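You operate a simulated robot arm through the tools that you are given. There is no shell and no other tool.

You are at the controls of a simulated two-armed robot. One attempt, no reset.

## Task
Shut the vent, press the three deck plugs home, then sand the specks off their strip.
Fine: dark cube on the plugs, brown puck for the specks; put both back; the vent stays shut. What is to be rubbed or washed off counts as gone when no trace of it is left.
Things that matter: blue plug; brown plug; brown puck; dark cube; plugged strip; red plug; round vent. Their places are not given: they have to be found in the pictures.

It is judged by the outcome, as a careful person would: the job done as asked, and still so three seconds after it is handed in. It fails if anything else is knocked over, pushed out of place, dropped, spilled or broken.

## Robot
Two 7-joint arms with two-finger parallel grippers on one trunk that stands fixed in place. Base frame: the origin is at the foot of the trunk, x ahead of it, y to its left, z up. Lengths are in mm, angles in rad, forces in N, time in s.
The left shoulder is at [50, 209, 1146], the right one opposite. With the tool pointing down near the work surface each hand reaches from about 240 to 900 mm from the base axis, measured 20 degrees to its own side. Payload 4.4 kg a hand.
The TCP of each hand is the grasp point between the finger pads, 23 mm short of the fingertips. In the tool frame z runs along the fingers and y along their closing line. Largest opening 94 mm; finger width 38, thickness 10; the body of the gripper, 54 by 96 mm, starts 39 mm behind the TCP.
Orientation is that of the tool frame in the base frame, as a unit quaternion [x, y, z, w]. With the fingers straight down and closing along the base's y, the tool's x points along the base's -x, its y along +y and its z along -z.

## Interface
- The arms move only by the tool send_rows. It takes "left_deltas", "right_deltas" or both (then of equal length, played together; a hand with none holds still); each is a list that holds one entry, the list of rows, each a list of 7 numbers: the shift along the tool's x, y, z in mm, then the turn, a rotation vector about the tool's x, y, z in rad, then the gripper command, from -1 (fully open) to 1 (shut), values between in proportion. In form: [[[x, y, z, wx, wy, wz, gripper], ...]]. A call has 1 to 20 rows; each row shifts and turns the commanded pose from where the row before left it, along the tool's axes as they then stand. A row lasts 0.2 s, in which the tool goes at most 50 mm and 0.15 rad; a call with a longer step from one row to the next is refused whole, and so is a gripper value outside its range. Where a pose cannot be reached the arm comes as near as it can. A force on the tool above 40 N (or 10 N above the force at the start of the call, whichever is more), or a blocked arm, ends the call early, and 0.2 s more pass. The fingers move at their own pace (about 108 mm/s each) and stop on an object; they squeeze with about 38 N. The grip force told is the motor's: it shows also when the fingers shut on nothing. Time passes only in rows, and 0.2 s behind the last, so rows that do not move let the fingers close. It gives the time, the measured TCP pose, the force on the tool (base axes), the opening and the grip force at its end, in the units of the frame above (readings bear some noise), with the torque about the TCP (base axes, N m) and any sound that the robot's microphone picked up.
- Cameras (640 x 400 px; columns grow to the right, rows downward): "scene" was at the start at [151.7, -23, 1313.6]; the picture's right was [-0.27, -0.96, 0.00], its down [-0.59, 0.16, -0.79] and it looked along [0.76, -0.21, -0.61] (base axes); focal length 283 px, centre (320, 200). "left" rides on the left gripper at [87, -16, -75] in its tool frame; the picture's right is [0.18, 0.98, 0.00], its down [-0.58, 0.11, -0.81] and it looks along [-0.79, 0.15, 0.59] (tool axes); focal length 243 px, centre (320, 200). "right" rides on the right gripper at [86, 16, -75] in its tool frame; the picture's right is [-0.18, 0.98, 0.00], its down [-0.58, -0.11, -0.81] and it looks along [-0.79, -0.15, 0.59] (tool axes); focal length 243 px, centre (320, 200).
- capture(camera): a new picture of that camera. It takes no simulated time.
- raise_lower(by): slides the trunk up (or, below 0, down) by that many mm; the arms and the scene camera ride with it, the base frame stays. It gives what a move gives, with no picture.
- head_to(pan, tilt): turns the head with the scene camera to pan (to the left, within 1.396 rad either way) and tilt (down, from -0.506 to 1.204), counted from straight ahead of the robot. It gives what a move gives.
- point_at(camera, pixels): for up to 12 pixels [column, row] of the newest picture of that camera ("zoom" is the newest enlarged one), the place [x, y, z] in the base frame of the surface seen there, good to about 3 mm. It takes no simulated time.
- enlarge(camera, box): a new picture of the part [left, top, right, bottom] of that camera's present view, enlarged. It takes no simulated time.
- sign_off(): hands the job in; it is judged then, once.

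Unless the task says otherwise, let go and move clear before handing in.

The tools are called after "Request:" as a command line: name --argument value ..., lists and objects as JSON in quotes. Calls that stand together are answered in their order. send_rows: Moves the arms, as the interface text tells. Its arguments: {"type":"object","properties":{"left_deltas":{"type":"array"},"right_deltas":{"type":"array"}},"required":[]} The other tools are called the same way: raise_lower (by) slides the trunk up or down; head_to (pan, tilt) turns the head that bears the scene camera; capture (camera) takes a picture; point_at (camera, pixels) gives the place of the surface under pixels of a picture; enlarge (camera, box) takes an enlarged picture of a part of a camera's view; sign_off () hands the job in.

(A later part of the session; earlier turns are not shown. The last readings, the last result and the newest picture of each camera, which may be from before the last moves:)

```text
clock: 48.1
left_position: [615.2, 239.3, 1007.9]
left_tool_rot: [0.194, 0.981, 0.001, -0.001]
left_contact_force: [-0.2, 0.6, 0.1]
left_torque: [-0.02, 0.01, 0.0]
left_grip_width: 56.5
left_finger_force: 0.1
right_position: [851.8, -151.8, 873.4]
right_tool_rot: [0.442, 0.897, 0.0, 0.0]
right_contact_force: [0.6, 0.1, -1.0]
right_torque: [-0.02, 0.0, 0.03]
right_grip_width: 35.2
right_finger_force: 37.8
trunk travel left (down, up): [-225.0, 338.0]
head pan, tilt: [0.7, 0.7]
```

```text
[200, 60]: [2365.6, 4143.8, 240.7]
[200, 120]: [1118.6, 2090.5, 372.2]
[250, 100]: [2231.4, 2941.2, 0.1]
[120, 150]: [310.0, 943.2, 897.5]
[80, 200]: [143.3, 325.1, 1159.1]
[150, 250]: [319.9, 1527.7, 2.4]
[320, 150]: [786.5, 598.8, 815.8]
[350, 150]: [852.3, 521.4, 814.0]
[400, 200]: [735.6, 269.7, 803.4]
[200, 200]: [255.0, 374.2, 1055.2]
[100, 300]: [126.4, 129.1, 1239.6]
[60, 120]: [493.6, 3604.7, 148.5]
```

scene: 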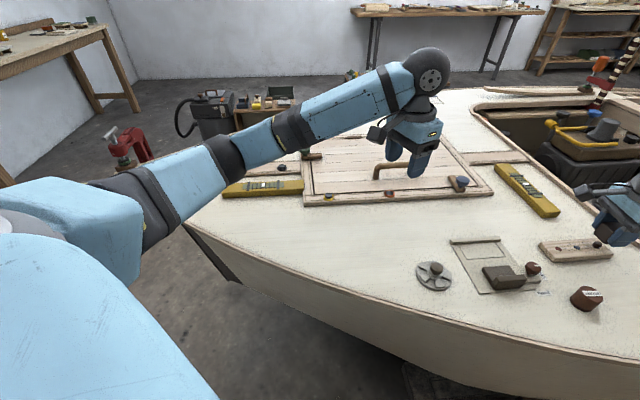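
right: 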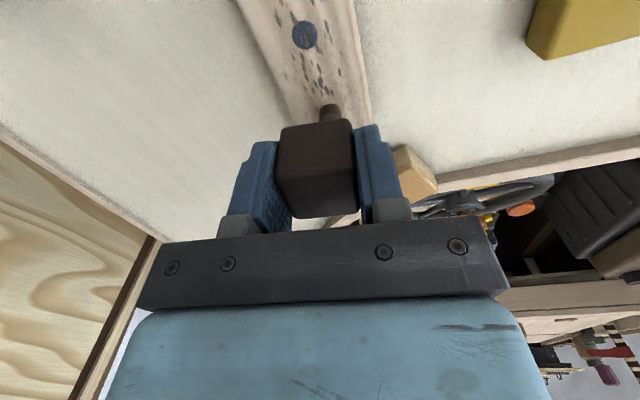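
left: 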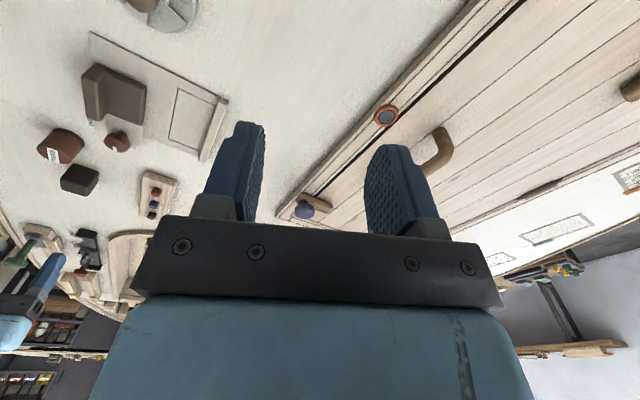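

The left forearm rides at z≈1050, so 100 mm lower is fine. I'll raise both hands first, then lower the trunk 100 mm.

Request:
send_rows --right_deltas '[[[0, 0, -10, 0, 0, 0, 1], [0, 0, -18, 0, 0, 0, 1], [0, 0, -18, 0, 0, 0, 1], [0, 0, -18, 0, 0, 0, 1], [0, 0, -18, 0, 0, 0, 1], [0, 0, -18, 0, 0, 0, 1], [0, 0, 0, 0, 0, 0, 1]]]' --left_deltas '[[[0, 0, -10, 0, 0, 0, -0.2], [0, 0, -18, 0, 0, 0, -0.2], [0, 0, -18, 0, 0, 0, -0.2], [0, 0, -18, 0, 0, 0, -0.2], [0, 0, -18, 0, 0, 0, -0.2], [0, 0, -18, 0, 0, 0, -0.2], [0, 0, 0, 0, 0, 0, -0.2]]]'

Request:
raise_lower --by -60

Request:
head_to --pan -0.25 --tilt 0.7

Request:
capture --camera "scene"

Request:
capture --camera "right"

```text
clock: 49.7
left_position: [618.3, 237.9, 1108.2]
left_tool_rot: [0.194, 0.981, 0.001, -0.002]
left_contact_force: [0.5, -0.1, -0.4]
left_torque: [-0.03, 0.03, -0.01]
left_grip_width: 56.5
left_finger_force: 0.0
right_position: [852.3, -151.8, 974.0]
right_tool_rot: [0.441, 0.897, 0.0, 0.0]
right_contact_force: [0.9, -0.5, -0.5]
right_torque: [0.01, 0.02, 0.0]
right_grip_width: 35.1
right_finger_force: 37.6
trunk travel left (down, up): [-225.0, 338.0]
head pan, tilt: [0.7, 0.7]
```

```text
clock: 50.7
left_position: [615.6, 239.5, 1049.4]
left_tool_rot: [0.194, 0.981, 0.0, -0.002]
left_contact_force: [-0.5, 0.2, -0.8]
left_torque: [0.01, -0.01, -0.01]
left_grip_width: 56.1
left_finger_force: 0.0
right_position: [852.6, -151.9, 914.4]
right_tool_rot: [0.442, 0.897, 0.0, -0.001]
right_contact_force: [0.1, 0.3, -0.1]
right_torque: [-0.02, -0.03, -0.02]
right_grip_width: 34.9
right_finger_force: 37.8
trunk travel left (down, up): [-165.0, 398.0]
head pan, tilt: [0.7, 0.7]
```

```text
clock: 52.0
left_position: [616.3, 237.3, 1047.9]
left_tool_rot: [0.194, 0.981, 0.001, -0.001]
left_contact_force: [-0.3, 0.3, 0.0]
left_torque: [0.01, -0.02, -0.01]
left_grip_width: 56.7
left_finger_force: 0.1
right_position: [852.8, -151.8, 914.1]
right_tool_rot: [0.442, 0.897, 0.001, 0.0]
right_contact_force: [0.1, 0.4, -0.6]
right_torque: [-0.02, -0.03, 0.03]
right_grip_width: 35.1
right_finger_force: 38.4
trunk travel left (down, up): [-165.0, 398.0]
head pan, tilt: [-0.25, 0.7]
```

```text
taken
```

scene: 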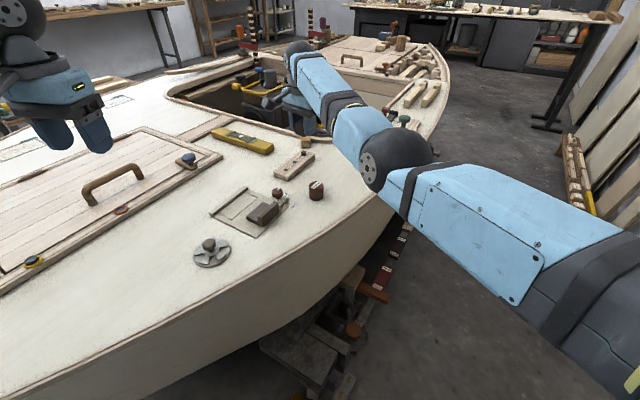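

```text
taken
```

right: 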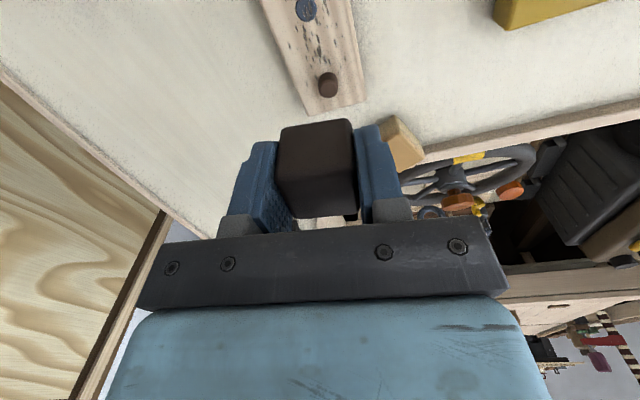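

The right elbow at (395,160) is near the deck's edge; I'll check its height and the vent before lowering more.

Request:
point_at --camera "scene" --pixels '[[395, 160], [370, 175], [385, 195], [340, 130], [410, 210], [395, 215]]'

Request:
enlarge --camera "scene" --box '[188, 233, 236, 273]'

Request:
enlarge --camera "scene" --box '[270, 90, 350, 180]'

```text
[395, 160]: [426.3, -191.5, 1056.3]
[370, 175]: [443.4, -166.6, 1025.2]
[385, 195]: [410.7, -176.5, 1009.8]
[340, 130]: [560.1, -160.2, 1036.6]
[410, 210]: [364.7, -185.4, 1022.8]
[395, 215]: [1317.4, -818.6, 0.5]
```

```text
10.00 times, centred on (212, 253) of scene
```

zoom: 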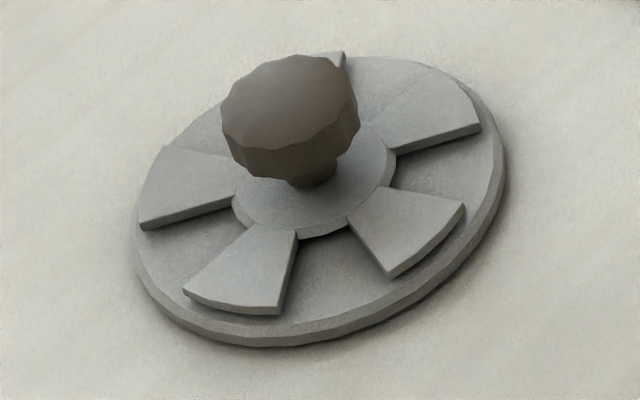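

```text
4.44 times, centred on (310, 135) of scene
```

zoom: 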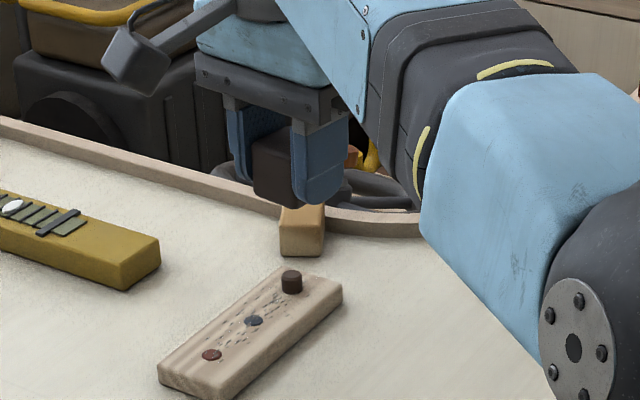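

Everything has clearance and the vent is still shut. I'll lower another 30 mm, then move the last few mm to the brown plug.

Request:
raise_lower --by -30

Request:
send_rows --right_deltas '[[[-2.0, 3.6, 0, 0, 0, 0, 1], [0, 0, 0, 0, 0, 0, 1]]]'

Request:
capture --camera "scene"

Request:
enlarge --camera "scene" --box '[270, 90, 350, 180]'

Request:
capture --camera "right"

Request:
point_at --camera "right" --pixels '[[328, 85], [329, 100], [306, 15]]'

```text
clock: 52.7
left_position: [615.1, 238.4, 1019.3]
left_tool_rot: [0.193, 0.981, 0.001, -0.001]
left_contact_force: [-0.6, 0.3, 0.4]
left_torque: [0.0, 0.01, 0.01]
left_grip_width: 56.1
left_finger_force: 0.0
right_position: [851.8, -153.2, 884.3]
right_tool_rot: [0.442, 0.897, 0.0, 0.0]
right_contact_force: [0.2, -0.5, -0.5]
right_torque: [-0.04, -0.02, 0.0]
right_grip_width: 35.2
right_finger_force: 37.9
trunk travel left (down, up): [-135.0, 428.0]
head pan, tilt: [-0.25, 0.7]
```

```text
clock: 53.3
left_position: [616.7, 238.2, 1018.4]
left_tool_rot: [0.193, 0.981, 0.001, -0.002]
left_contact_force: [-0.8, 1.1, -0.8]
left_torque: [-0.03, 0.01, 0.05]
left_grip_width: 56.5
left_finger_force: 0.1
right_position: [857.3, -150.6, 883.9]
right_tool_rot: [0.442, 0.897, 0.0, 0.001]
right_contact_force: [-0.4, -0.1, 0.4]
right_torque: [-0.03, 0.0, -0.03]
right_grip_width: 35.1
right_finger_force: 38.3
trunk travel left (down, up): [-135.0, 428.0]
head pan, tilt: [-0.25, 0.7]
```

```text
taken
```

scene: 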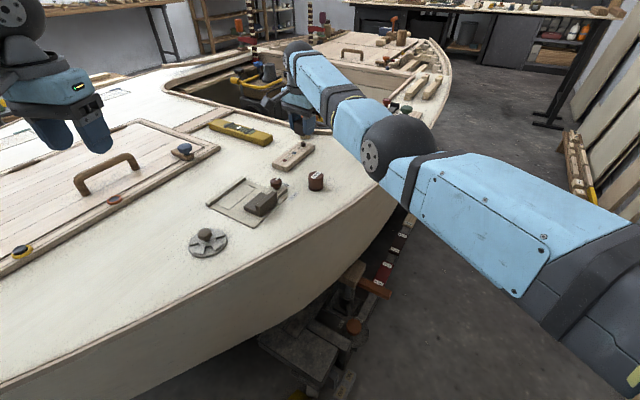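

```text
4.44 times, centred on (310, 135) of scene
```

zoom: 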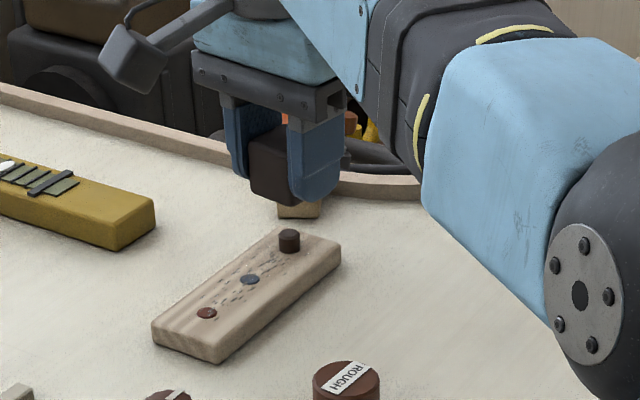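

```text
taken
```

right: 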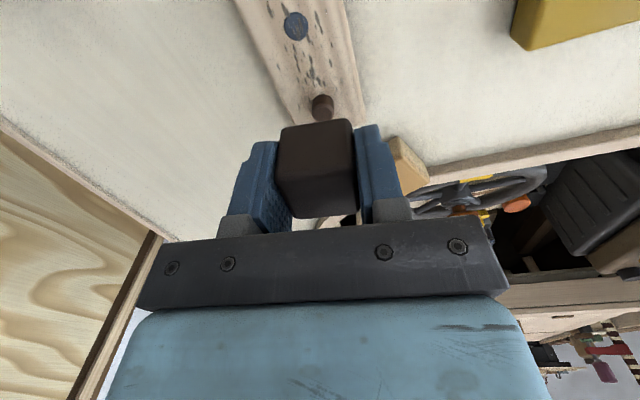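

```text
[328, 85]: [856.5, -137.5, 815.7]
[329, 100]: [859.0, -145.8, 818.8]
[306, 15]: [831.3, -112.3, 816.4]
```

The reach is now fine: TCP at (857,-151) over the brown plug. I'll press it down with the same profile.

Request:
send_rows --right_deltas '[[[0, 0, 6, 0, 0, 0, 1], [0, 0, 8, 0, 0, 0, 1], [0, 0, 8, 0, 0, 0, 1], [0, 0, 4, 0, 0, 0, 1], [0, 0, 2, 0, 0, 0, 1], [0, 0, 2, 0, 0, 0, 1], [0, 0, 2, 0, 0, 0, 1], [0, 0, 2, 0, 0, 0, 1], [0, 0, 2, 0, 0, 0, 1], [0, 0, 1.5, 0, 0, 0, 1], [0, 0, 1.5, 0, 0, 0, 1], [0, 0, 1.5, 0, 0, 0, 1], [0, 0, 0, 0, 0, 0, 1]]]'

Request:
capture --camera "right"

Request:
enlarge --camera "scene" --box '[270, 110, 330, 170]'

```text
clock: 56.1
left_position: [615.3, 238.4, 1019.4]
left_tool_rot: [0.193, 0.981, 0.002, -0.002]
left_contact_force: [0.7, 0.1, 1.1]
left_torque: [0.01, -0.01, 0.0]
left_grip_width: 56.4
left_finger_force: 0.1
right_position: [856.7, -151.6, 843.2]
right_tool_rot: [0.441, 0.897, 0.0, 0.0]
right_contact_force: [-1.9, 0.4, 3.3]
right_torque: [0.03, 0.04, 0.01]
right_grip_width: 34.9
right_finger_force: 38.0
trunk travel left (down, up): [-135.0, 428.0]
head pan, tilt: [-0.25, 0.7]
```

```text
taken
```

right: 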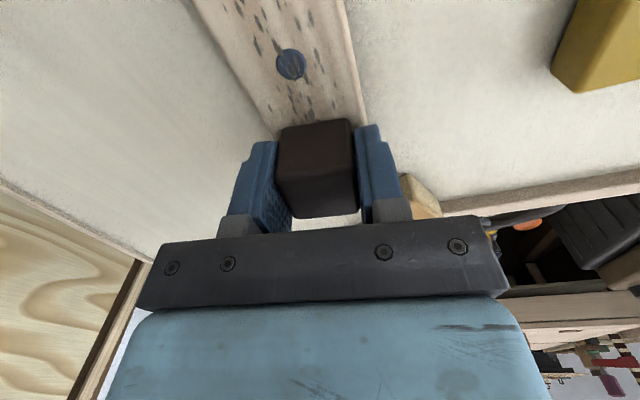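

```text
6.67 times, centred on (300, 140) of scene
```

zoom: 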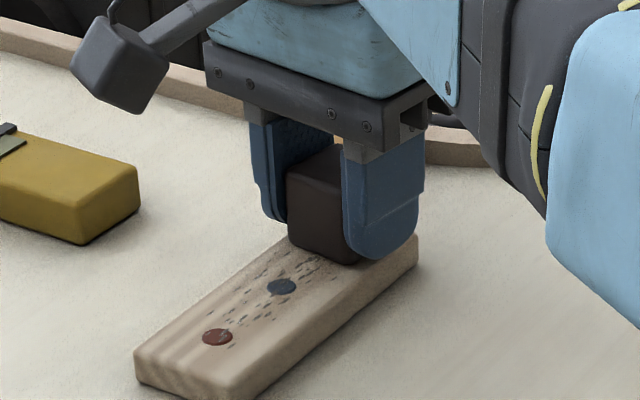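

Request:
send_rows --right_deltas '[[[0, 0, 1, 0, 0, 0, 1], [0, 0, 1, 0, 0, 0, 1], [0, 0, 1, 0, 0, 0, 1], [0, 0, 0, 0, 0, 0, 1]]]'

```text
clock: 57.1
left_position: [614.3, 239.8, 1018.9]
left_tool_rot: [0.193, 0.981, 0.001, 0.0]
left_contact_force: [0.2, -0.3, -0.1]
left_torque: [0.01, 0.03, 0.02]
left_grip_width: 56.3
left_finger_force: 0.1
right_position: [856.0, -152.0, 842.7]
right_tool_rot: [0.441, 0.897, 0.002, 0.002]
right_contact_force: [2.7, 1.8, 13.3]
right_torque: [-0.03, 0.02, 0.01]
right_grip_width: 35.4
right_finger_force: 38.0
trunk travel left (down, up): [-135.0, 428.0]
head pan, tilt: [-0.25, 0.7]
```

The brown plug bottomed at 13 N. I'll give it a last nudge, lift, and inspect all three.

Request:
send_rows --right_deltas '[[[0, 0, 0.7, 0, 0, 0, 1], [0, 0, -4, 0, 0, 0, 1], [0, 0, -8, 0, 0, 0, 1], [0, 0, -12, 0, 0, 0, 1], [0, 0, -12, 0, 0, 0, 1], [8, -4, 0, 0, 0, 0, 1], [8, -10, 0, 0, 0, 0, 1], [8, -10, 0, 0, 0, 0, 1], [0, 0, 0, 0, 0, 0, 1]]]'

Request:
capture --camera "right"

Request:
enlarge --camera "scene" --box '[270, 110, 330, 170]'

Request:
enlarge --camera "left" --box '[115, 140, 215, 240]'

```text
clock: 59.1
left_position: [616.6, 239.7, 1018.2]
left_tool_rot: [0.194, 0.981, 0.002, -0.001]
left_contact_force: [0.0, 0.0, -0.5]
left_torque: [0.03, 0.02, -0.02]
left_grip_width: 56.4
left_finger_force: 0.2
right_position: [823.7, -146.5, 875.8]
right_tool_rot: [0.441, 0.897, 0.0, -0.001]
right_contact_force: [-0.2, -0.4, -0.1]
right_torque: [-0.02, 0.02, -0.03]
right_grip_width: 35.2
right_finger_force: 38.2
trunk travel left (down, up): [-135.0, 428.0]
head pan, tilt: [-0.25, 0.7]
```

```text
taken
```

right: 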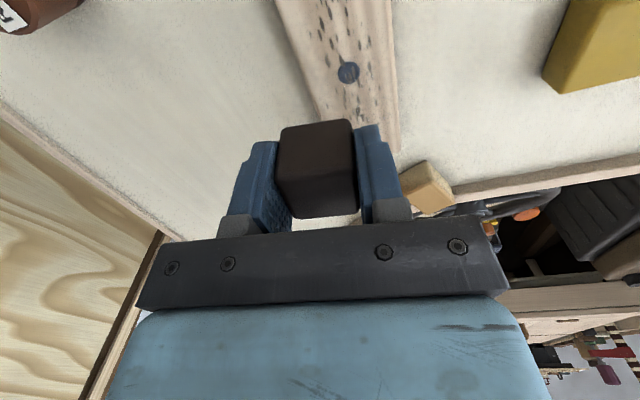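

```text
6.67 times, centred on (300, 140) of scene
```

zoom: 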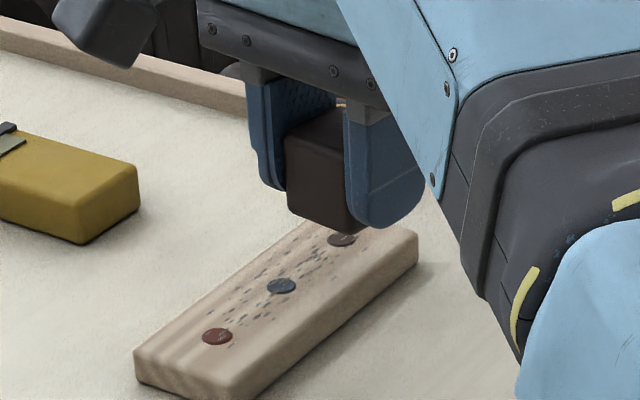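

```text
4.00 times, centred on (165, 190) of left
```

zoom: 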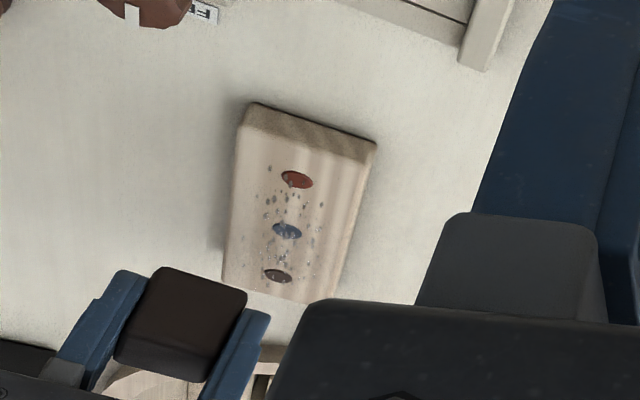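

All three plugs are flush. I'll carry the cube back to its home at (747,-191).

Request:
send_rows --right_deltas '[[[1, -8, 0, 0, 0, 0, 1], [2, -15, 0, 0, 0, 0, 1], [2, -16, 0, 0, 0, 0, 1], [2, -16, 0, 0, 0, 0, 1], [2, -15, 0, 0, 0, 0, 1], [1.7, -11, 0, 0, 0, 0, 1], [1, -7.1, 0, 0, 0, 0, 1], [0, 0, 8, 0, 0, 0, 1], [0, 0, 12, 0, 0, 0, 1], [0, 0, 12, 0, 0, 0, 1], [0, 0, 6, 0, 0, 0, 1], [0, 0, 0, 0, 0, 0, 1]]]'

Request:
capture --camera "right"

Request:
enlarge --camera "scene" --box '[280, 130, 340, 190]'

```text
clock: 61.7
left_position: [615.3, 238.8, 1017.9]
left_tool_rot: [0.194, 0.981, 0.0, -0.002]
left_contact_force: [0.2, -0.7, 0.1]
left_torque: [0.01, -0.04, 0.0]
left_grip_width: 56.4
left_finger_force: 0.1
right_position: [757.1, -194.9, 832.4]
right_tool_rot: [0.441, 0.897, 0.0, 0.0]
right_contact_force: [0.7, -0.6, -0.9]
right_torque: [0.0, -0.02, 0.04]
right_grip_width: 35.2
right_finger_force: 38.6
right hand out of reach, approached as far as the arm can: row 6, 7
trunk travel left (down, up): [-135.0, 428.0]
head pan, tilt: [-0.25, 0.7]
```

```text
taken
```

right: 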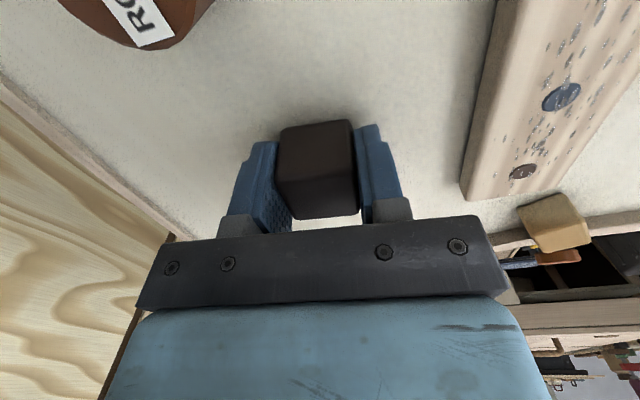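

```text
6.67 times, centred on (310, 160) of scene
```

zoom: 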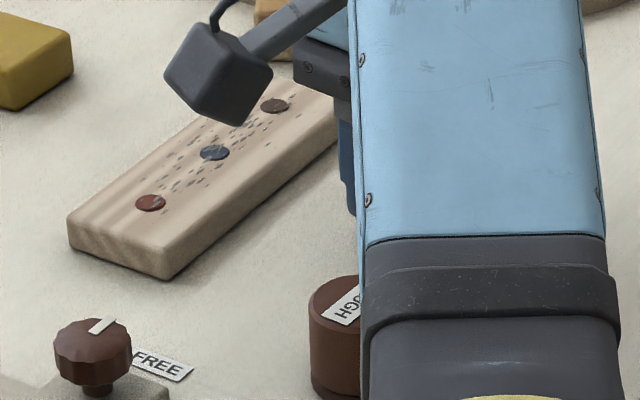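

The lowered trunk limits the wrist here (TCP 757,-195, not home). I'll raise the trunk back 90 mm and then place the cube.

Request:
raise_lower --by 90

Request:
send_rows --right_deltas '[[[0, 0, 4, 0, 0, 0, 1], [0, 0, 8, 0, 0, 0, 1], [0, 0, 0, 0, 0, 0, 1]]]'

```text
clock: 63.0
left_position: [616.9, 238.1, 1108.1]
left_tool_rot: [0.194, 0.981, 0.001, -0.001]
left_contact_force: [0.0, -0.1, -0.6]
left_torque: [-0.02, 0.03, -0.02]
left_grip_width: 56.6
left_finger_force: 0.0
right_position: [757.3, -194.0, 922.0]
right_tool_rot: [0.442, 0.897, 0.0, 0.0]
right_contact_force: [0.3, 0.1, 0.3]
right_torque: [0.01, 0.0, 0.0]
right_grip_width: 35.2
right_finger_force: 38.0
trunk travel left (down, up): [-225.0, 338.0]
head pan, tilt: [-0.25, 0.7]
```

```text
clock: 63.8
left_position: [615.5, 237.7, 1109.2]
left_tool_rot: [0.194, 0.981, 0.001, -0.002]
left_contact_force: [-0.1, -0.4, 0.4]
left_torque: [0.03, 0.01, 0.0]
left_grip_width: 56.4
left_finger_force: 0.2
right_position: [757.1, -193.6, 910.4]
right_tool_rot: [0.441, 0.897, 0.0, 0.001]
right_contact_force: [-0.2, 0.4, -0.2]
right_torque: [0.02, -0.03, 0.01]
right_grip_width: 35.0
right_finger_force: 37.8
trunk travel left (down, up): [-225.0, 338.0]
head pan, tilt: [-0.25, 0.7]
```

Now I'll shift to the home spot and lower to just above the deck.

Request:
send_rows --right_deltas '[[[4.2, -3.2, 5, 0, 0, 0, 1], [4.3, -3.3, 10, 0, 0, 0, 1], [0, 0, 15, 0, 0, 0, 1], [0, 0, 15, 0, 0, 0, 1], [0, 0, 15, 0, 0, 0, 1], [0, 0, 12, 0, 0, 0, 1], [0, 0, 7, 0, 0, 0, 1], [0, 0, 0, 0, 0, 0, 1]]]'

Request:
capture --camera "right"

Request:
enlarge --camera "scene" --box '[290, 120, 360, 190]'

```text
clock: 65.5
left_position: [615.3, 238.7, 1108.5]
left_tool_rot: [0.194, 0.981, 0.002, -0.002]
left_contact_force: [0.0, 0.3, 0.0]
left_torque: [0.01, 0.0, -0.07]
left_grip_width: 56.7
left_finger_force: 0.1
right_position: [747.1, -191.0, 829.9]
right_tool_rot: [0.441, 0.897, -0.001, 0.001]
right_contact_force: [-0.5, -0.1, -0.5]
right_torque: [-0.03, -0.01, 0.01]
right_grip_width: 35.1
right_finger_force: 38.3
trunk travel left (down, up): [-225.0, 338.0]
head pan, tilt: [-0.25, 0.7]
```

```text
taken
```

right: 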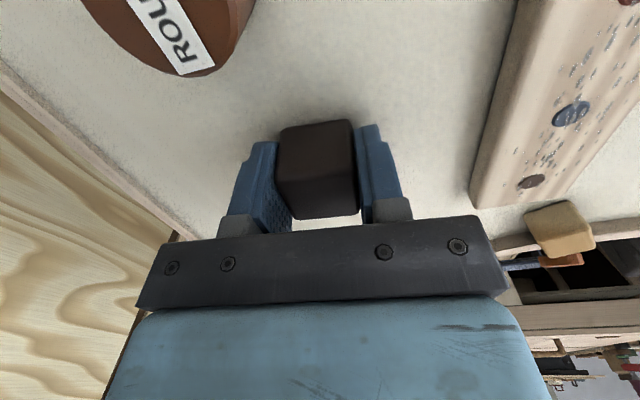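

```text
5.71 times, centred on (325, 155) of scene
```

zoom: 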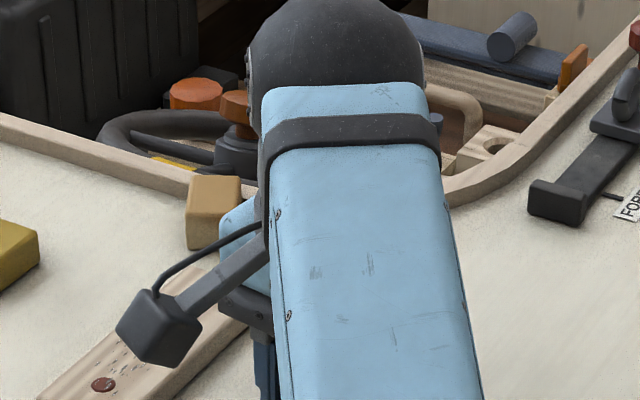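

The cube is about 2–3 mm above the deck. I'll lower by 1 mm steps until it touches.

Request:
send_rows --right_deltas '[[[0, 0, 1, 0, 0, 0, 1], [0, 0, 1, 0, 0, 0, 1], [0, 0, 0, 0, 0, 0, 1]]]'

Request:
send_rows --right_deltas '[[[0, 0, 0.7, 0, 0, 0, 1], [0, 0, 0, 0, 0, 0, 1]]]'

```text
clock: 66.3
left_position: [616.2, 238.9, 1108.6]
left_tool_rot: [0.193, 0.981, 0.002, -0.001]
left_contact_force: [0.1, -0.2, 0.3]
left_torque: [-0.03, 0.0, -0.03]
left_grip_width: 56.5
left_finger_force: 0.0
right_position: [746.7, -190.3, 827.4]
right_tool_rot: [0.441, 0.897, 0.0, 0.0]
right_contact_force: [0.3, 1.1, 0.2]
right_torque: [0.01, 0.0, 0.0]
right_grip_width: 35.3
right_finger_force: 38.4
trunk travel left (down, up): [-225.0, 338.0]
head pan, tilt: [-0.25, 0.7]
```

```text
clock: 67.0
left_position: [616.1, 238.1, 1107.3]
left_tool_rot: [0.193, 0.981, 0.001, 0.0]
left_contact_force: [-0.1, -0.6, -0.1]
left_torque: [-0.02, 0.01, 0.02]
left_grip_width: 56.4
left_finger_force: 0.1
right_position: [746.2, -190.4, 828.5]
right_tool_rot: [0.44, 0.898, 0.0, 0.0]
right_contact_force: [-1.3, -0.6, -0.6]
right_torque: [0.0, -0.03, 0.03]
right_grip_width: 35.1
right_finger_force: 38.2
trunk travel left (down, up): [-225.0, 338.0]
head pan, tilt: [-0.25, 0.7]
```

No contact yet; I'll continue in small steps.

Request:
send_rows --right_deltas '[[[0, 0, 0.7, 0, 0, 0, 1], [0, 0, 0, 0, 0, 0, 1]]]'

Request:
send_rows --right_deltas '[[[0, 0, 0.7, 0, 0, 0, 1], [0, 0, 0, 0, 0, 0, 1]]]'

```text
clock: 67.5
left_position: [615.6, 239.5, 1108.2]
left_tool_rot: [0.193, 0.981, 0.001, -0.001]
left_contact_force: [0.9, 0.5, 0.6]
left_torque: [-0.02, 0.03, 0.02]
left_grip_width: 56.6
left_finger_force: 0.0
right_position: [747.4, -190.5, 827.0]
right_tool_rot: [0.442, 0.897, -0.001, 0.0]
right_contact_force: [-0.9, 0.7, -0.3]
right_torque: [-0.02, 0.0, -0.01]
right_grip_width: 35.2
right_finger_force: 38.3
trunk travel left (down, up): [-225.0, 338.0]
head pan, tilt: [-0.25, 0.7]
```

```text
clock: 68.2
left_position: [616.3, 237.3, 1107.3]
left_tool_rot: [0.193, 0.981, 0.001, -0.002]
left_contact_force: [1.0, 0.1, -0.6]
left_torque: [-0.01, -0.02, -0.04]
left_grip_width: 56.2
left_finger_force: 0.1
right_position: [746.7, -190.9, 827.0]
right_tool_rot: [0.442, 0.897, 0.0, 0.0]
right_contact_force: [0.0, -0.1, -0.5]
right_torque: [-0.01, 0.02, -0.01]
right_grip_width: 35.2
right_finger_force: 38.0
trunk travel left (down, up): [-225.0, 338.0]
head pan, tilt: [-0.25, 0.7]
```

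Request:
send_rows --right_deltas '[[[0, 0, 0.8, 0, 0, 0, 1], [0, 0, 0, 0, 0, 0, 1]]]'

Request:
enlarge --camera "left" --box '[0, 150, 100, 250]'

Request:
enlarge --camera "right" --box '[230, 90, 410, 230]'

```text
clock: 68.8
left_position: [615.3, 239.5, 1107.9]
left_tool_rot: [0.193, 0.981, 0.001, -0.001]
left_contact_force: [0.4, 0.2, 0.2]
left_torque: [-0.01, 0.01, -0.01]
left_grip_width: 56.3
left_finger_force: 0.1
right_position: [746.1, -190.8, 826.0]
right_tool_rot: [0.441, 0.897, 0.0, 0.0]
right_contact_force: [1.5, 0.4, 3.9]
right_torque: [0.02, 0.0, 0.01]
right_grip_width: 35.2
right_finger_force: 37.6
trunk travel left (down, up): [-225.0, 338.0]
head pan, tilt: [-0.25, 0.7]
```

```text
4.00 times, centred on (50, 200) of left
```

zoom: 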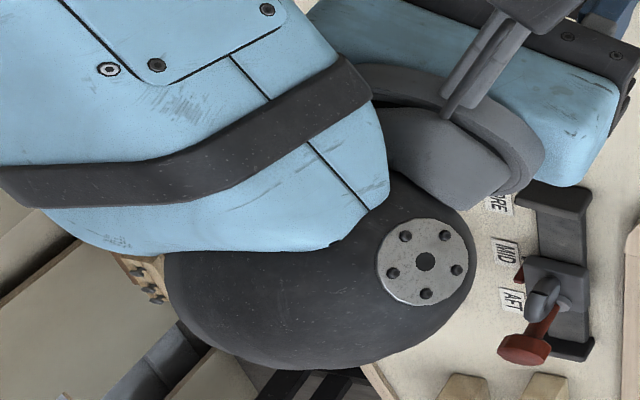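

```text
2.86 times, centred on (320, 160) of right
```

zoom: 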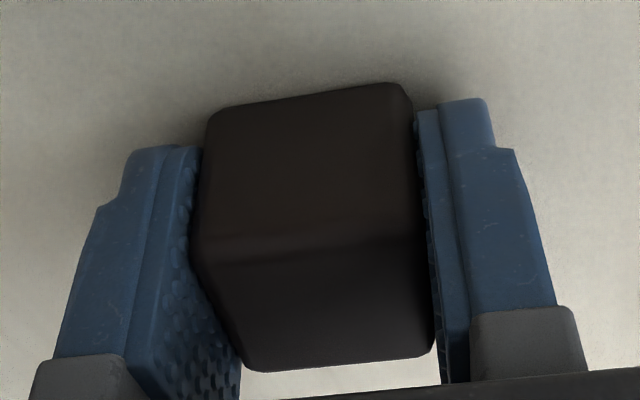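

The cube is touching down at 3.9 N. I'll open and lift clear.

Request:
send_rows --right_deltas '[[[0, 0, 0, 0, 0, 0, 0.2], [0, 0, 0, 0, 0, 0, -0.2], [0, 0, 0, 0, 0, 0, -0.3], [0, 0, -10, 0, 0, 0, -0.3], [0, 0, -25, 0, 0, 0, -0.3], [0, 0, -35, 0, 0, 0, -0.3], [0, 0, -35, 0, 0, 0, -0.3], [10, -3, -10, 0, 0, 0, -0.3], [20, -7, 0, 0, 0, 0, -0.3], [24, -9, 0, 0, 0, 0, -0.3], [24, -9, 0, 0, 0, 0, -0.3], [0, 0, 0, 0, 0, 0, -0.3]]]'

Request:
capture --camera "right"

Request:
capture --camera "scene"

Request:
capture --camera "left"

```text
clock: 71.3
left_position: [615.7, 238.8, 1109.0]
left_tool_rot: [0.193, 0.981, 0.002, -0.002]
left_contact_force: [0.0, -0.9, 0.8]
left_torque: [0.01, 0.01, -0.01]
left_grip_width: 56.3
left_finger_force: 0.1
right_position: [733.3, -169.5, 912.3]
right_tool_rot: [0.45, 0.893, -0.002, 0.009]
right_contact_force: [-0.8, -0.2, 0.3]
right_torque: [0.0, 0.0, 0.01]
right_grip_width: 61.0
right_finger_force: 0.0
right hand out of reach, approached as far as the arm can: row 8, 9, 10, 11
trunk travel left (down, up): [-225.0, 338.0]
head pan, tilt: [-0.25, 0.7]
```

```text
taken
```

right: 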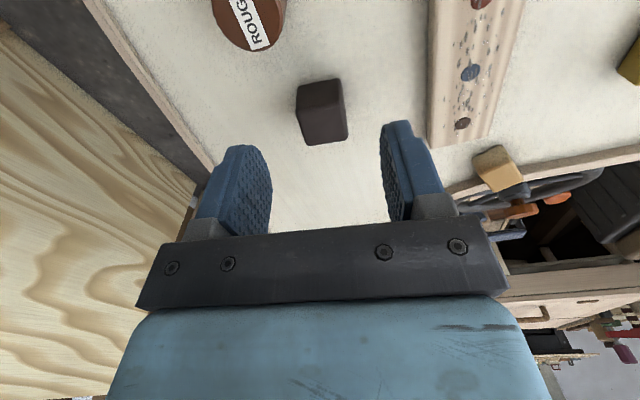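

```text
taken
```

scene: 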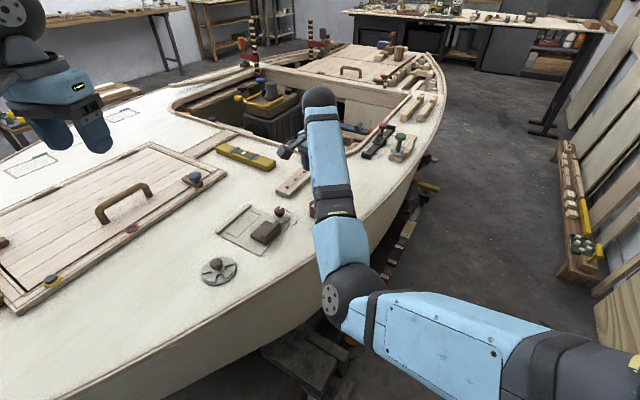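

```text
taken
```

left: 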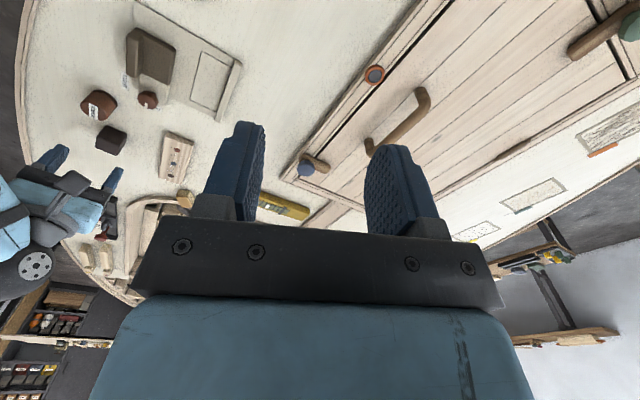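

The arm's wrist limit blocks this yaw nearer in. I'll turn the hand back to zero yaw over the puck.

Request:
send_rows --right_deltas '[[[0, 0, 0, 0, 0, -0.1306, -0.3], [0, 0, 0, 0, 0, -0.1306, -0.3], [0, 0, 0, 0, 0, -0.1306, -0.3], [0, 0, 0, 0, 0, -0.1306, -0.3], [0, 0, 0, 0, 0, -0.1306, -0.3], [0, 0, 0, 0, 0, -0.1306, -0.3], [0, 0, 0, 0, 0, -0.1306, -0.3], [0, 0, 0, 0, 0, 0, -0.3]]]'

Request:
capture --camera "right"

Request:
enlarge --camera "scene" --box '[250, 150, 350, 230]'

```text
clock: 73.2
left_position: [615.3, 238.0, 1108.1]
left_tool_rot: [0.194, 0.981, 0.001, -0.002]
left_contact_force: [-0.5, -0.1, 0.3]
left_torque: [0.02, -0.02, -0.01]
left_grip_width: 56.4
left_finger_force: 0.1
right_position: [730.3, -169.8, 906.4]
right_tool_rot: [0.009, 1.0, -0.008, 0.003]
right_contact_force: [0.1, 0.1, 0.3]
right_torque: [-0.03, 0.02, 0.0]
right_grip_width: 61.0
right_finger_force: 0.1
trunk travel left (down, up): [-225.0, 338.0]
head pan, tilt: [-0.25, 0.7]
```

```text
taken
```

right: 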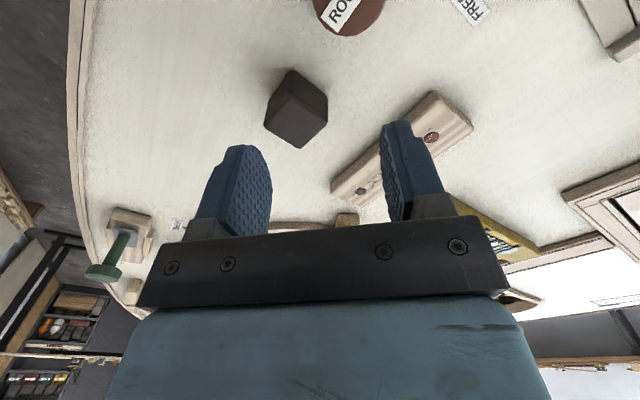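

```text
5.00 times, centred on (300, 190) of scene
```

zoom: 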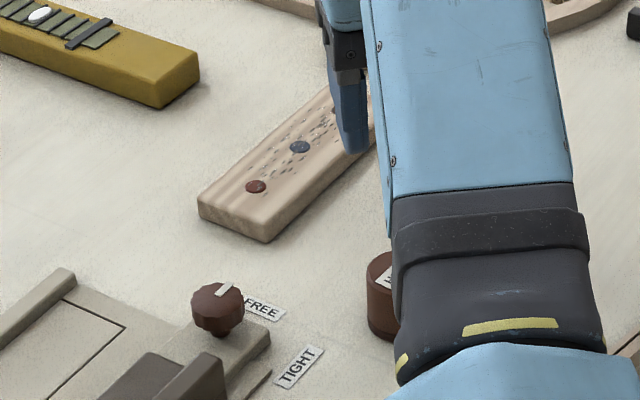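

The commanded pose was reset near (730,-170). I'll level the hand and move over the puck at (677,-146).

Request:
send_rows --right_deltas '[[[0, 0, -10, -0.016, 0.006, -0.018, -0.3], [18, 8, -5, 0, 0, 0, -0.3], [18, 8, 0, 0, 0, 0, -0.3], [17.8, 7.8, 0, 0, 0, 0, -0.3], [0, 0, 0, 0, 0, 0, -0.3]]]'

Request:
capture --camera "right"

Request:
enlarge --camera "left" --box '[20, 60, 220, 220]'

```text
clock: 74.5
left_position: [617.3, 238.9, 1109.1]
left_tool_rot: [0.192, 0.981, 0.001, -0.002]
left_contact_force: [-0.7, 0.8, 0.8]
left_torque: [0.0, 0.0, 0.01]
left_grip_width: 56.4
left_finger_force: 0.0
right_position: [725.1, -160.3, 899.7]
right_tool_rot: [0.008, 1.0, -0.004, 0.01]
right_contact_force: [0.3, 1.1, 0.1]
right_torque: [-0.01, -0.04, 0.01]
right_grip_width: 61.4
right_finger_force: 0.0
right hand out of reach, approached as far as the arm can: row 1, 2, 3, 4
trunk travel left (down, up): [-225.0, 338.0]
head pan, tilt: [-0.25, 0.7]
stopped in row 5 (right hand): the arm was blocked; the commanded pose is now the measured one
```

```text
taken
```

right: 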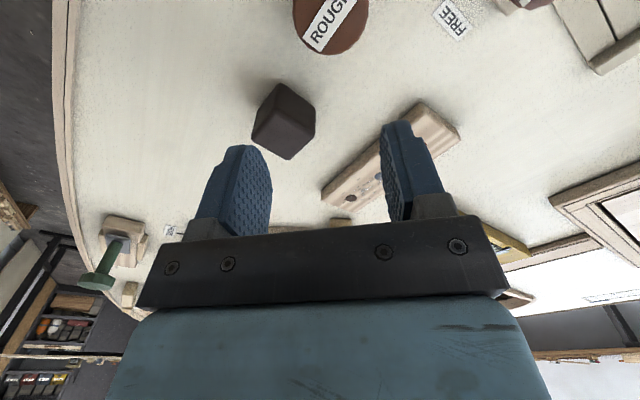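

```text
2.50 times, centred on (120, 140) of left
```

zoom: 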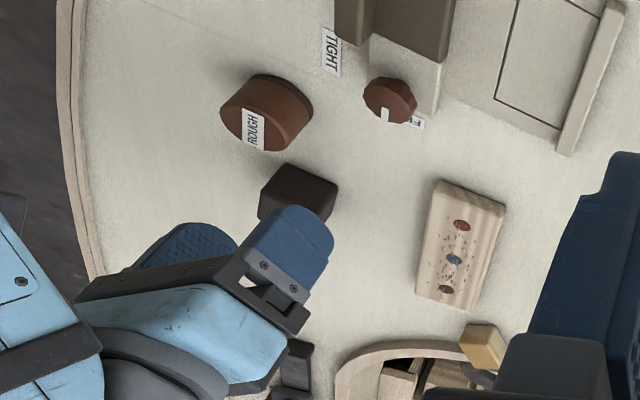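

The right arm reports blocked/out of reach near here. I'll look at its posture.

Request:
head_to --pan -0.3 --tilt 0.95

Request:
capture --camera "scene"

Request:
point_at --camera "scene" --pixels '[[330, 120], [325, 160], [330, 210], [320, 240], [420, 250], [520, 270], [300, 200], [280, 220], [250, 240], [310, 260]]'

```text
clock: 75.3
left_position: [616.1, 238.3, 1109.6]
left_tool_rot: [0.193, 0.981, 0.001, -0.002]
left_contact_force: [0.5, -0.2, 0.1]
left_torque: [0.03, -0.01, 0.01]
left_grip_width: 56.3
left_finger_force: 0.1
right_position: [725.7, -159.0, 897.6]
right_tool_rot: [0.008, 1.0, -0.004, 0.011]
right_contact_force: [-0.7, -0.2, -0.1]
right_torque: [-0.02, -0.01, -0.02]
right_grip_width: 61.3
right_finger_force: 0.1
trunk travel left (down, up): [-225.0, 338.0]
head pan, tilt: [-0.3, 0.949]
```

```text
taken
```

scene: 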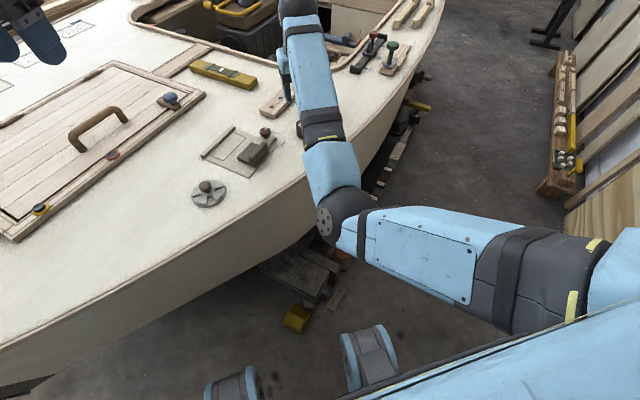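

```text
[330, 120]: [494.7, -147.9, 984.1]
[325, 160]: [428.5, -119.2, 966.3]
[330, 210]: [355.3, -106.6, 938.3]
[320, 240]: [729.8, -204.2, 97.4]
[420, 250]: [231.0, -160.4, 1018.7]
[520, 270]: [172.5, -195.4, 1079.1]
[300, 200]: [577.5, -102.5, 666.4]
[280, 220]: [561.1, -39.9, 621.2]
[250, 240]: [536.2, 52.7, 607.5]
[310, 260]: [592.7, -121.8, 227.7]
```

The right elbow has sunk inward (355,-107, 938), which limits the wrist. I'll raise the trunk 100 mm to give the arm more room, then move up and outward to recover posture.

Request:
raise_lower --by 100

Request:
send_rows --right_deltas '[[[0, -10, -10, 0, 0, 0, -0.3], [5, -20, -10, 0, 0, 0, -0.3], [10, -25, -10, 0, 0, 0, -0.3], [15, -25, -10, 0, 0, 0, -0.3], [20, -20, 0, 0, 0, 0, -0.3], [0, 0, 0, 0, 0, 0, -0.3]]]'

Request:
capture --camera "scene"

```text
clock: 76.7
left_position: [616.1, 238.1, 1207.3]
left_tool_rot: [0.193, 0.981, 0.002, -0.002]
left_contact_force: [0.8, -0.1, -0.1]
left_torque: [-0.02, -0.04, -0.01]
left_grip_width: 56.4
left_finger_force: 0.0
right_position: [725.4, -159.4, 996.9]
right_tool_rot: [0.008, 1.0, -0.004, 0.009]
right_contact_force: [0.7, 0.5, -0.1]
right_torque: [0.0, 0.01, 0.02]
right_grip_width: 61.1
right_finger_force: 0.1
trunk travel left (down, up): [-325.0, 238.0]
head pan, tilt: [-0.3, 0.949]
```

```text
clock: 78.0
left_position: [616.1, 238.9, 1207.9]
left_tool_rot: [0.193, 0.981, 0.001, -0.001]
left_contact_force: [-0.1, -0.5, 0.7]
left_torque: [0.0, 0.0, 0.01]
left_grip_width: 56.5
left_finger_force: 0.0
right_position: [705.2, -277.9, 1017.5]
right_tool_rot: [0.014, 1.0, -0.009, 0.012]
right_contact_force: [-0.5, 0.4, 0.1]
right_torque: [-0.01, 0.0, 0.01]
right_grip_width: 61.3
right_finger_force: 0.2
right hand out of reach, approached as far as the arm can: row 2, 3, 4, 5
trunk travel left (down, up): [-325.0, 238.0]
head pan, tilt: [-0.3, 0.949]
```

```text
taken
```

scene: 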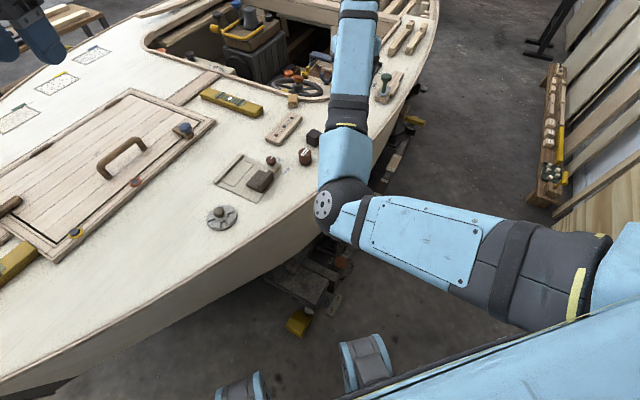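

The elbow is still swung inward. Turning the wrist the opposite way (counter-clockwise) should let the elbow come back out; the puck is round, so any yaw suits it.

Request:
send_rows --right_deltas '[[[0, 0, 0, 0, 0, -0.14, -0.3], [0, 0, 0, 0, 0, -0.14, -0.3], [0, 0, 0, 0, 0, -0.14, -0.3], [0, 0, 0, 0, 0, -0.14, -0.3], [0, 0, 0, 0, 0, -0.14, -0.3], [0, 0, 0, 0, 0, -0.14, -0.3], [0, 0, 0, 0, 0, 0, -0.3]]]'

Request:
capture --camera "scene"

```text
clock: 79.7
left_position: [616.9, 238.1, 1208.5]
left_tool_rot: [0.194, 0.981, 0.001, -0.001]
left_contact_force: [0.5, 0.7, -0.1]
left_torque: [-0.01, 0.02, -0.01]
left_grip_width: 56.1
left_finger_force: 0.1
right_position: [704.9, -278.2, 1017.1]
right_tool_rot: [-0.397, 0.918, -0.012, 0.007]
right_contact_force: [-0.2, -0.2, 0.3]
right_torque: [0.01, 0.02, 0.02]
right_grip_width: 61.0
right_finger_force: 0.0
trunk travel left (down, up): [-325.0, 238.0]
head pan, tilt: [-0.3, 0.949]
```

```text
taken
```

scene: 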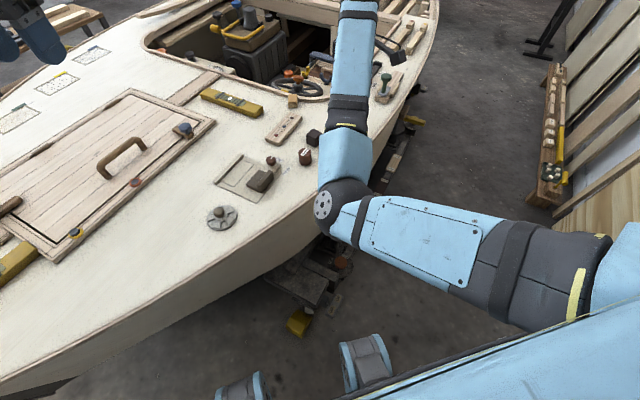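

The wrist turned freely but the elbow stayed, so the limit is wrist bend with a low elbow. A higher trunk eases that. I'll raise another 100 mm, then descend toward the puck and return the yaw.

Request:
raise_lower --by 100

Request:
send_rows --right_deltas '[[[0, 0, 30, 0, 0, 0.14, -0.3], [0, 0, 30, 0, 0, 0.14, -0.3], [0, 0, 30, 0, 0, 0.14, -0.3], [0, 0, 30, 0, 0, 0.14, -0.3], [0, 0, 20, 0, 0, 0.14, -0.3], [0, 0, 10, 0, 0, 0.115, -0.3], [0, 0, 0, 0, 0, 0, -0.3]]]'

Request:
capture --camera "scene"

```text
clock: 81.0
left_position: [616.0, 239.2, 1307.9]
left_tool_rot: [0.193, 0.981, 0.001, -0.002]
left_contact_force: [-0.3, -0.4, 0.9]
left_torque: [0.01, 0.05, -0.01]
left_grip_width: 56.7
left_finger_force: 0.1
right_position: [704.8, -278.4, 1116.2]
right_tool_rot: [-0.395, 0.919, -0.013, 0.007]
right_contact_force: [-0.3, 1.0, 0.2]
right_torque: [0.0, 0.04, 0.03]
right_grip_width: 61.0
right_finger_force: 0.0
trunk travel left (down, up): [-425.0, 138.0]
head pan, tilt: [-0.3, 0.949]
```

```text
clock: 82.6
left_position: [616.1, 239.1, 1308.6]
left_tool_rot: [0.194, 0.981, 0.002, -0.002]
left_contact_force: [-0.4, 0.3, 0.3]
left_torque: [0.02, 0.02, 0.06]
left_grip_width: 56.0
left_finger_force: 0.1
right_position: [710.2, -270.3, 968.1]
right_tool_rot: [-0.005, 1.0, -0.006, 0.015]
right_contact_force: [-0.8, 0.4, 0.4]
right_torque: [-0.02, 0.03, -0.02]
right_grip_width: 61.4
right_finger_force: 0.0
trunk travel left (down, up): [-425.0, 138.0]
head pan, tilt: [-0.3, 0.949]
```

```text
taken
```

scene: 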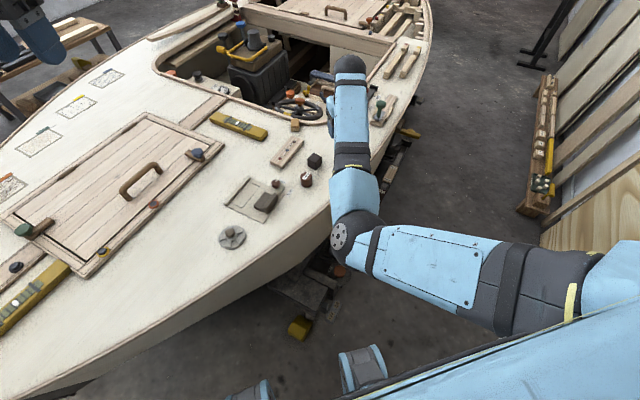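

Movement is free again. I'll level the hand and bring it above the puck.

Request:
send_rows --right_deltas '[[[0, 0, 0, -0.012, 0.03, 0.01, -0.3], [6.7, 24.9, 9.6, 0, 0, 0, -0.3], [6.7, 24.9, 9.6, 0, 0, 0, -0.3], [6.7, 24.9, 9.6, 0, 0, 0, -0.3], [6.7, 24.8, 9.6, 0, 0, 0, -0.3], [6.9, 24.8, 9.6, 0, 0, 0, -0.3], [0, 0, 0, 0, 0, 0, -0.3]]]'

Request:
capture --camera "right"

Request:
capture --camera "scene"

```text
clock: 84.4
left_position: [615.5, 238.0, 1308.8]
left_tool_rot: [0.194, 0.981, 0.003, -0.001]
left_contact_force: [-0.1, -0.4, -0.3]
left_torque: [-0.01, -0.05, 0.03]
left_grip_width: 56.4
left_finger_force: 0.0
right_position: [694.3, -217.6, 930.3]
right_tool_rot: [0.031, 0.999, -0.038, 0.014]
right_contact_force: [0.1, -0.3, -1.0]
right_torque: [-0.01, -0.03, -0.01]
right_grip_width: 61.1
right_finger_force: 0.1
trunk travel left (down, up): [-425.0, 138.0]
head pan, tilt: [-0.3, 0.949]
stopped in row 7 (right hand): the arm was blocked; the commanded pose is now the measured one
```

```text
taken
```

right: 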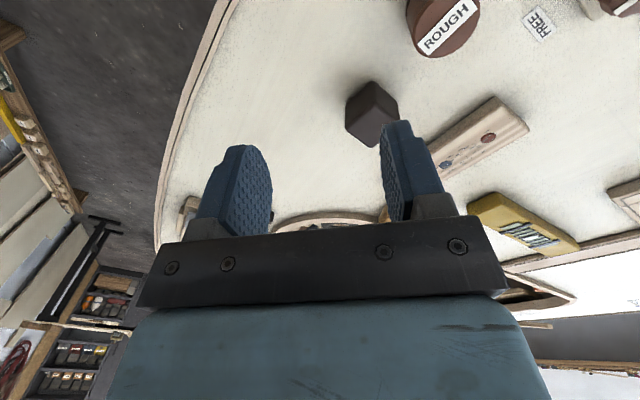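

```text
taken
```

scene: 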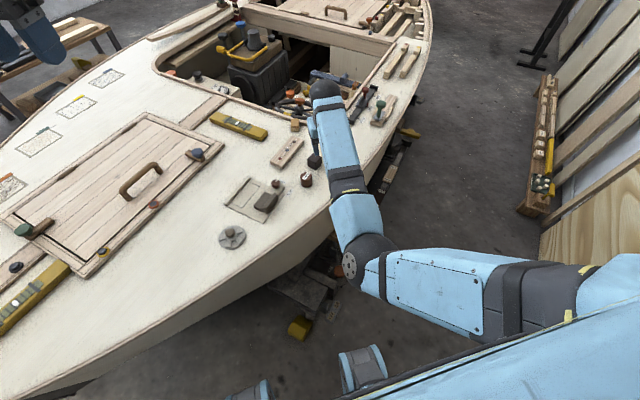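

The arm reports blocked at (694,-218,930). I'll check the arm's link heights to find what blocks it.

Request:
point_at --camera "scene" --pixels '[[325, 90], [335, 140], [345, 180], [355, 215], [360, 250], [350, 265], [430, 280], [530, 290], [600, 290], [620, 330], [560, 340], [480, 360]]'

Request:
head_to --pan -0.9 --tilt 0.9

Request:
capture --camera "scene"

Request:
capture --camera "left"

```text
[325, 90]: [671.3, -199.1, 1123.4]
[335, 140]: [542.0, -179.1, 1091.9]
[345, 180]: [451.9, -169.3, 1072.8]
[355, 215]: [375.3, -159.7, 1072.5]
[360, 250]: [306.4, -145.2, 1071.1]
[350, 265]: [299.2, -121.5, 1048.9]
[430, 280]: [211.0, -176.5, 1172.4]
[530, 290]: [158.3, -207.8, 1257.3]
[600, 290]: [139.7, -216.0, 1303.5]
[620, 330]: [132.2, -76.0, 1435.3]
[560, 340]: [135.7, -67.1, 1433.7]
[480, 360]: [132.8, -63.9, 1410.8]
```

```text
clock: 85.4
left_position: [616.6, 238.4, 1309.9]
left_tool_rot: [0.193, 0.981, 0.001, -0.001]
left_contact_force: [-0.2, -0.8, -0.5]
left_torque: [0.03, -0.01, 0.0]
left_grip_width: 56.4
left_finger_force: 0.1
right_position: [694.5, -217.2, 930.6]
right_tool_rot: [0.031, 0.999, -0.038, 0.013]
right_contact_force: [0.1, -0.1, -0.4]
right_torque: [-0.02, 0.0, 0.0]
right_grip_width: 61.0
right_finger_force: 0.0
trunk travel left (down, up): [-425.0, 138.0]
head pan, tilt: [-0.901, 0.901]
```

```text
taken
```

scene: 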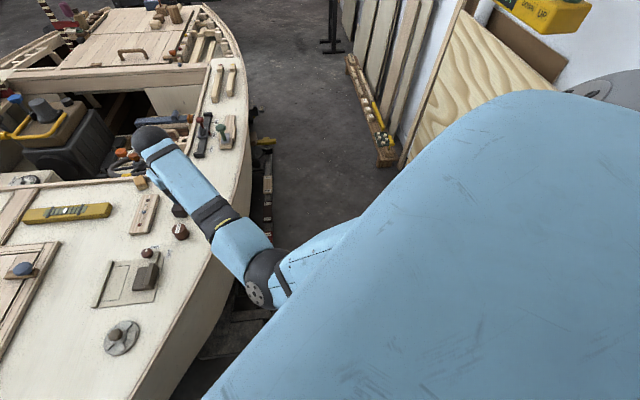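

```text
taken
```

left: 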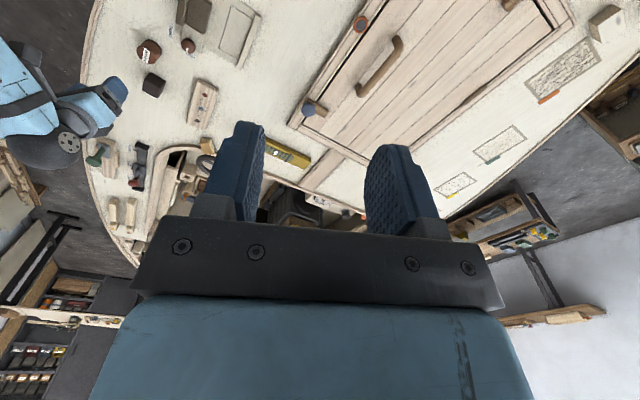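

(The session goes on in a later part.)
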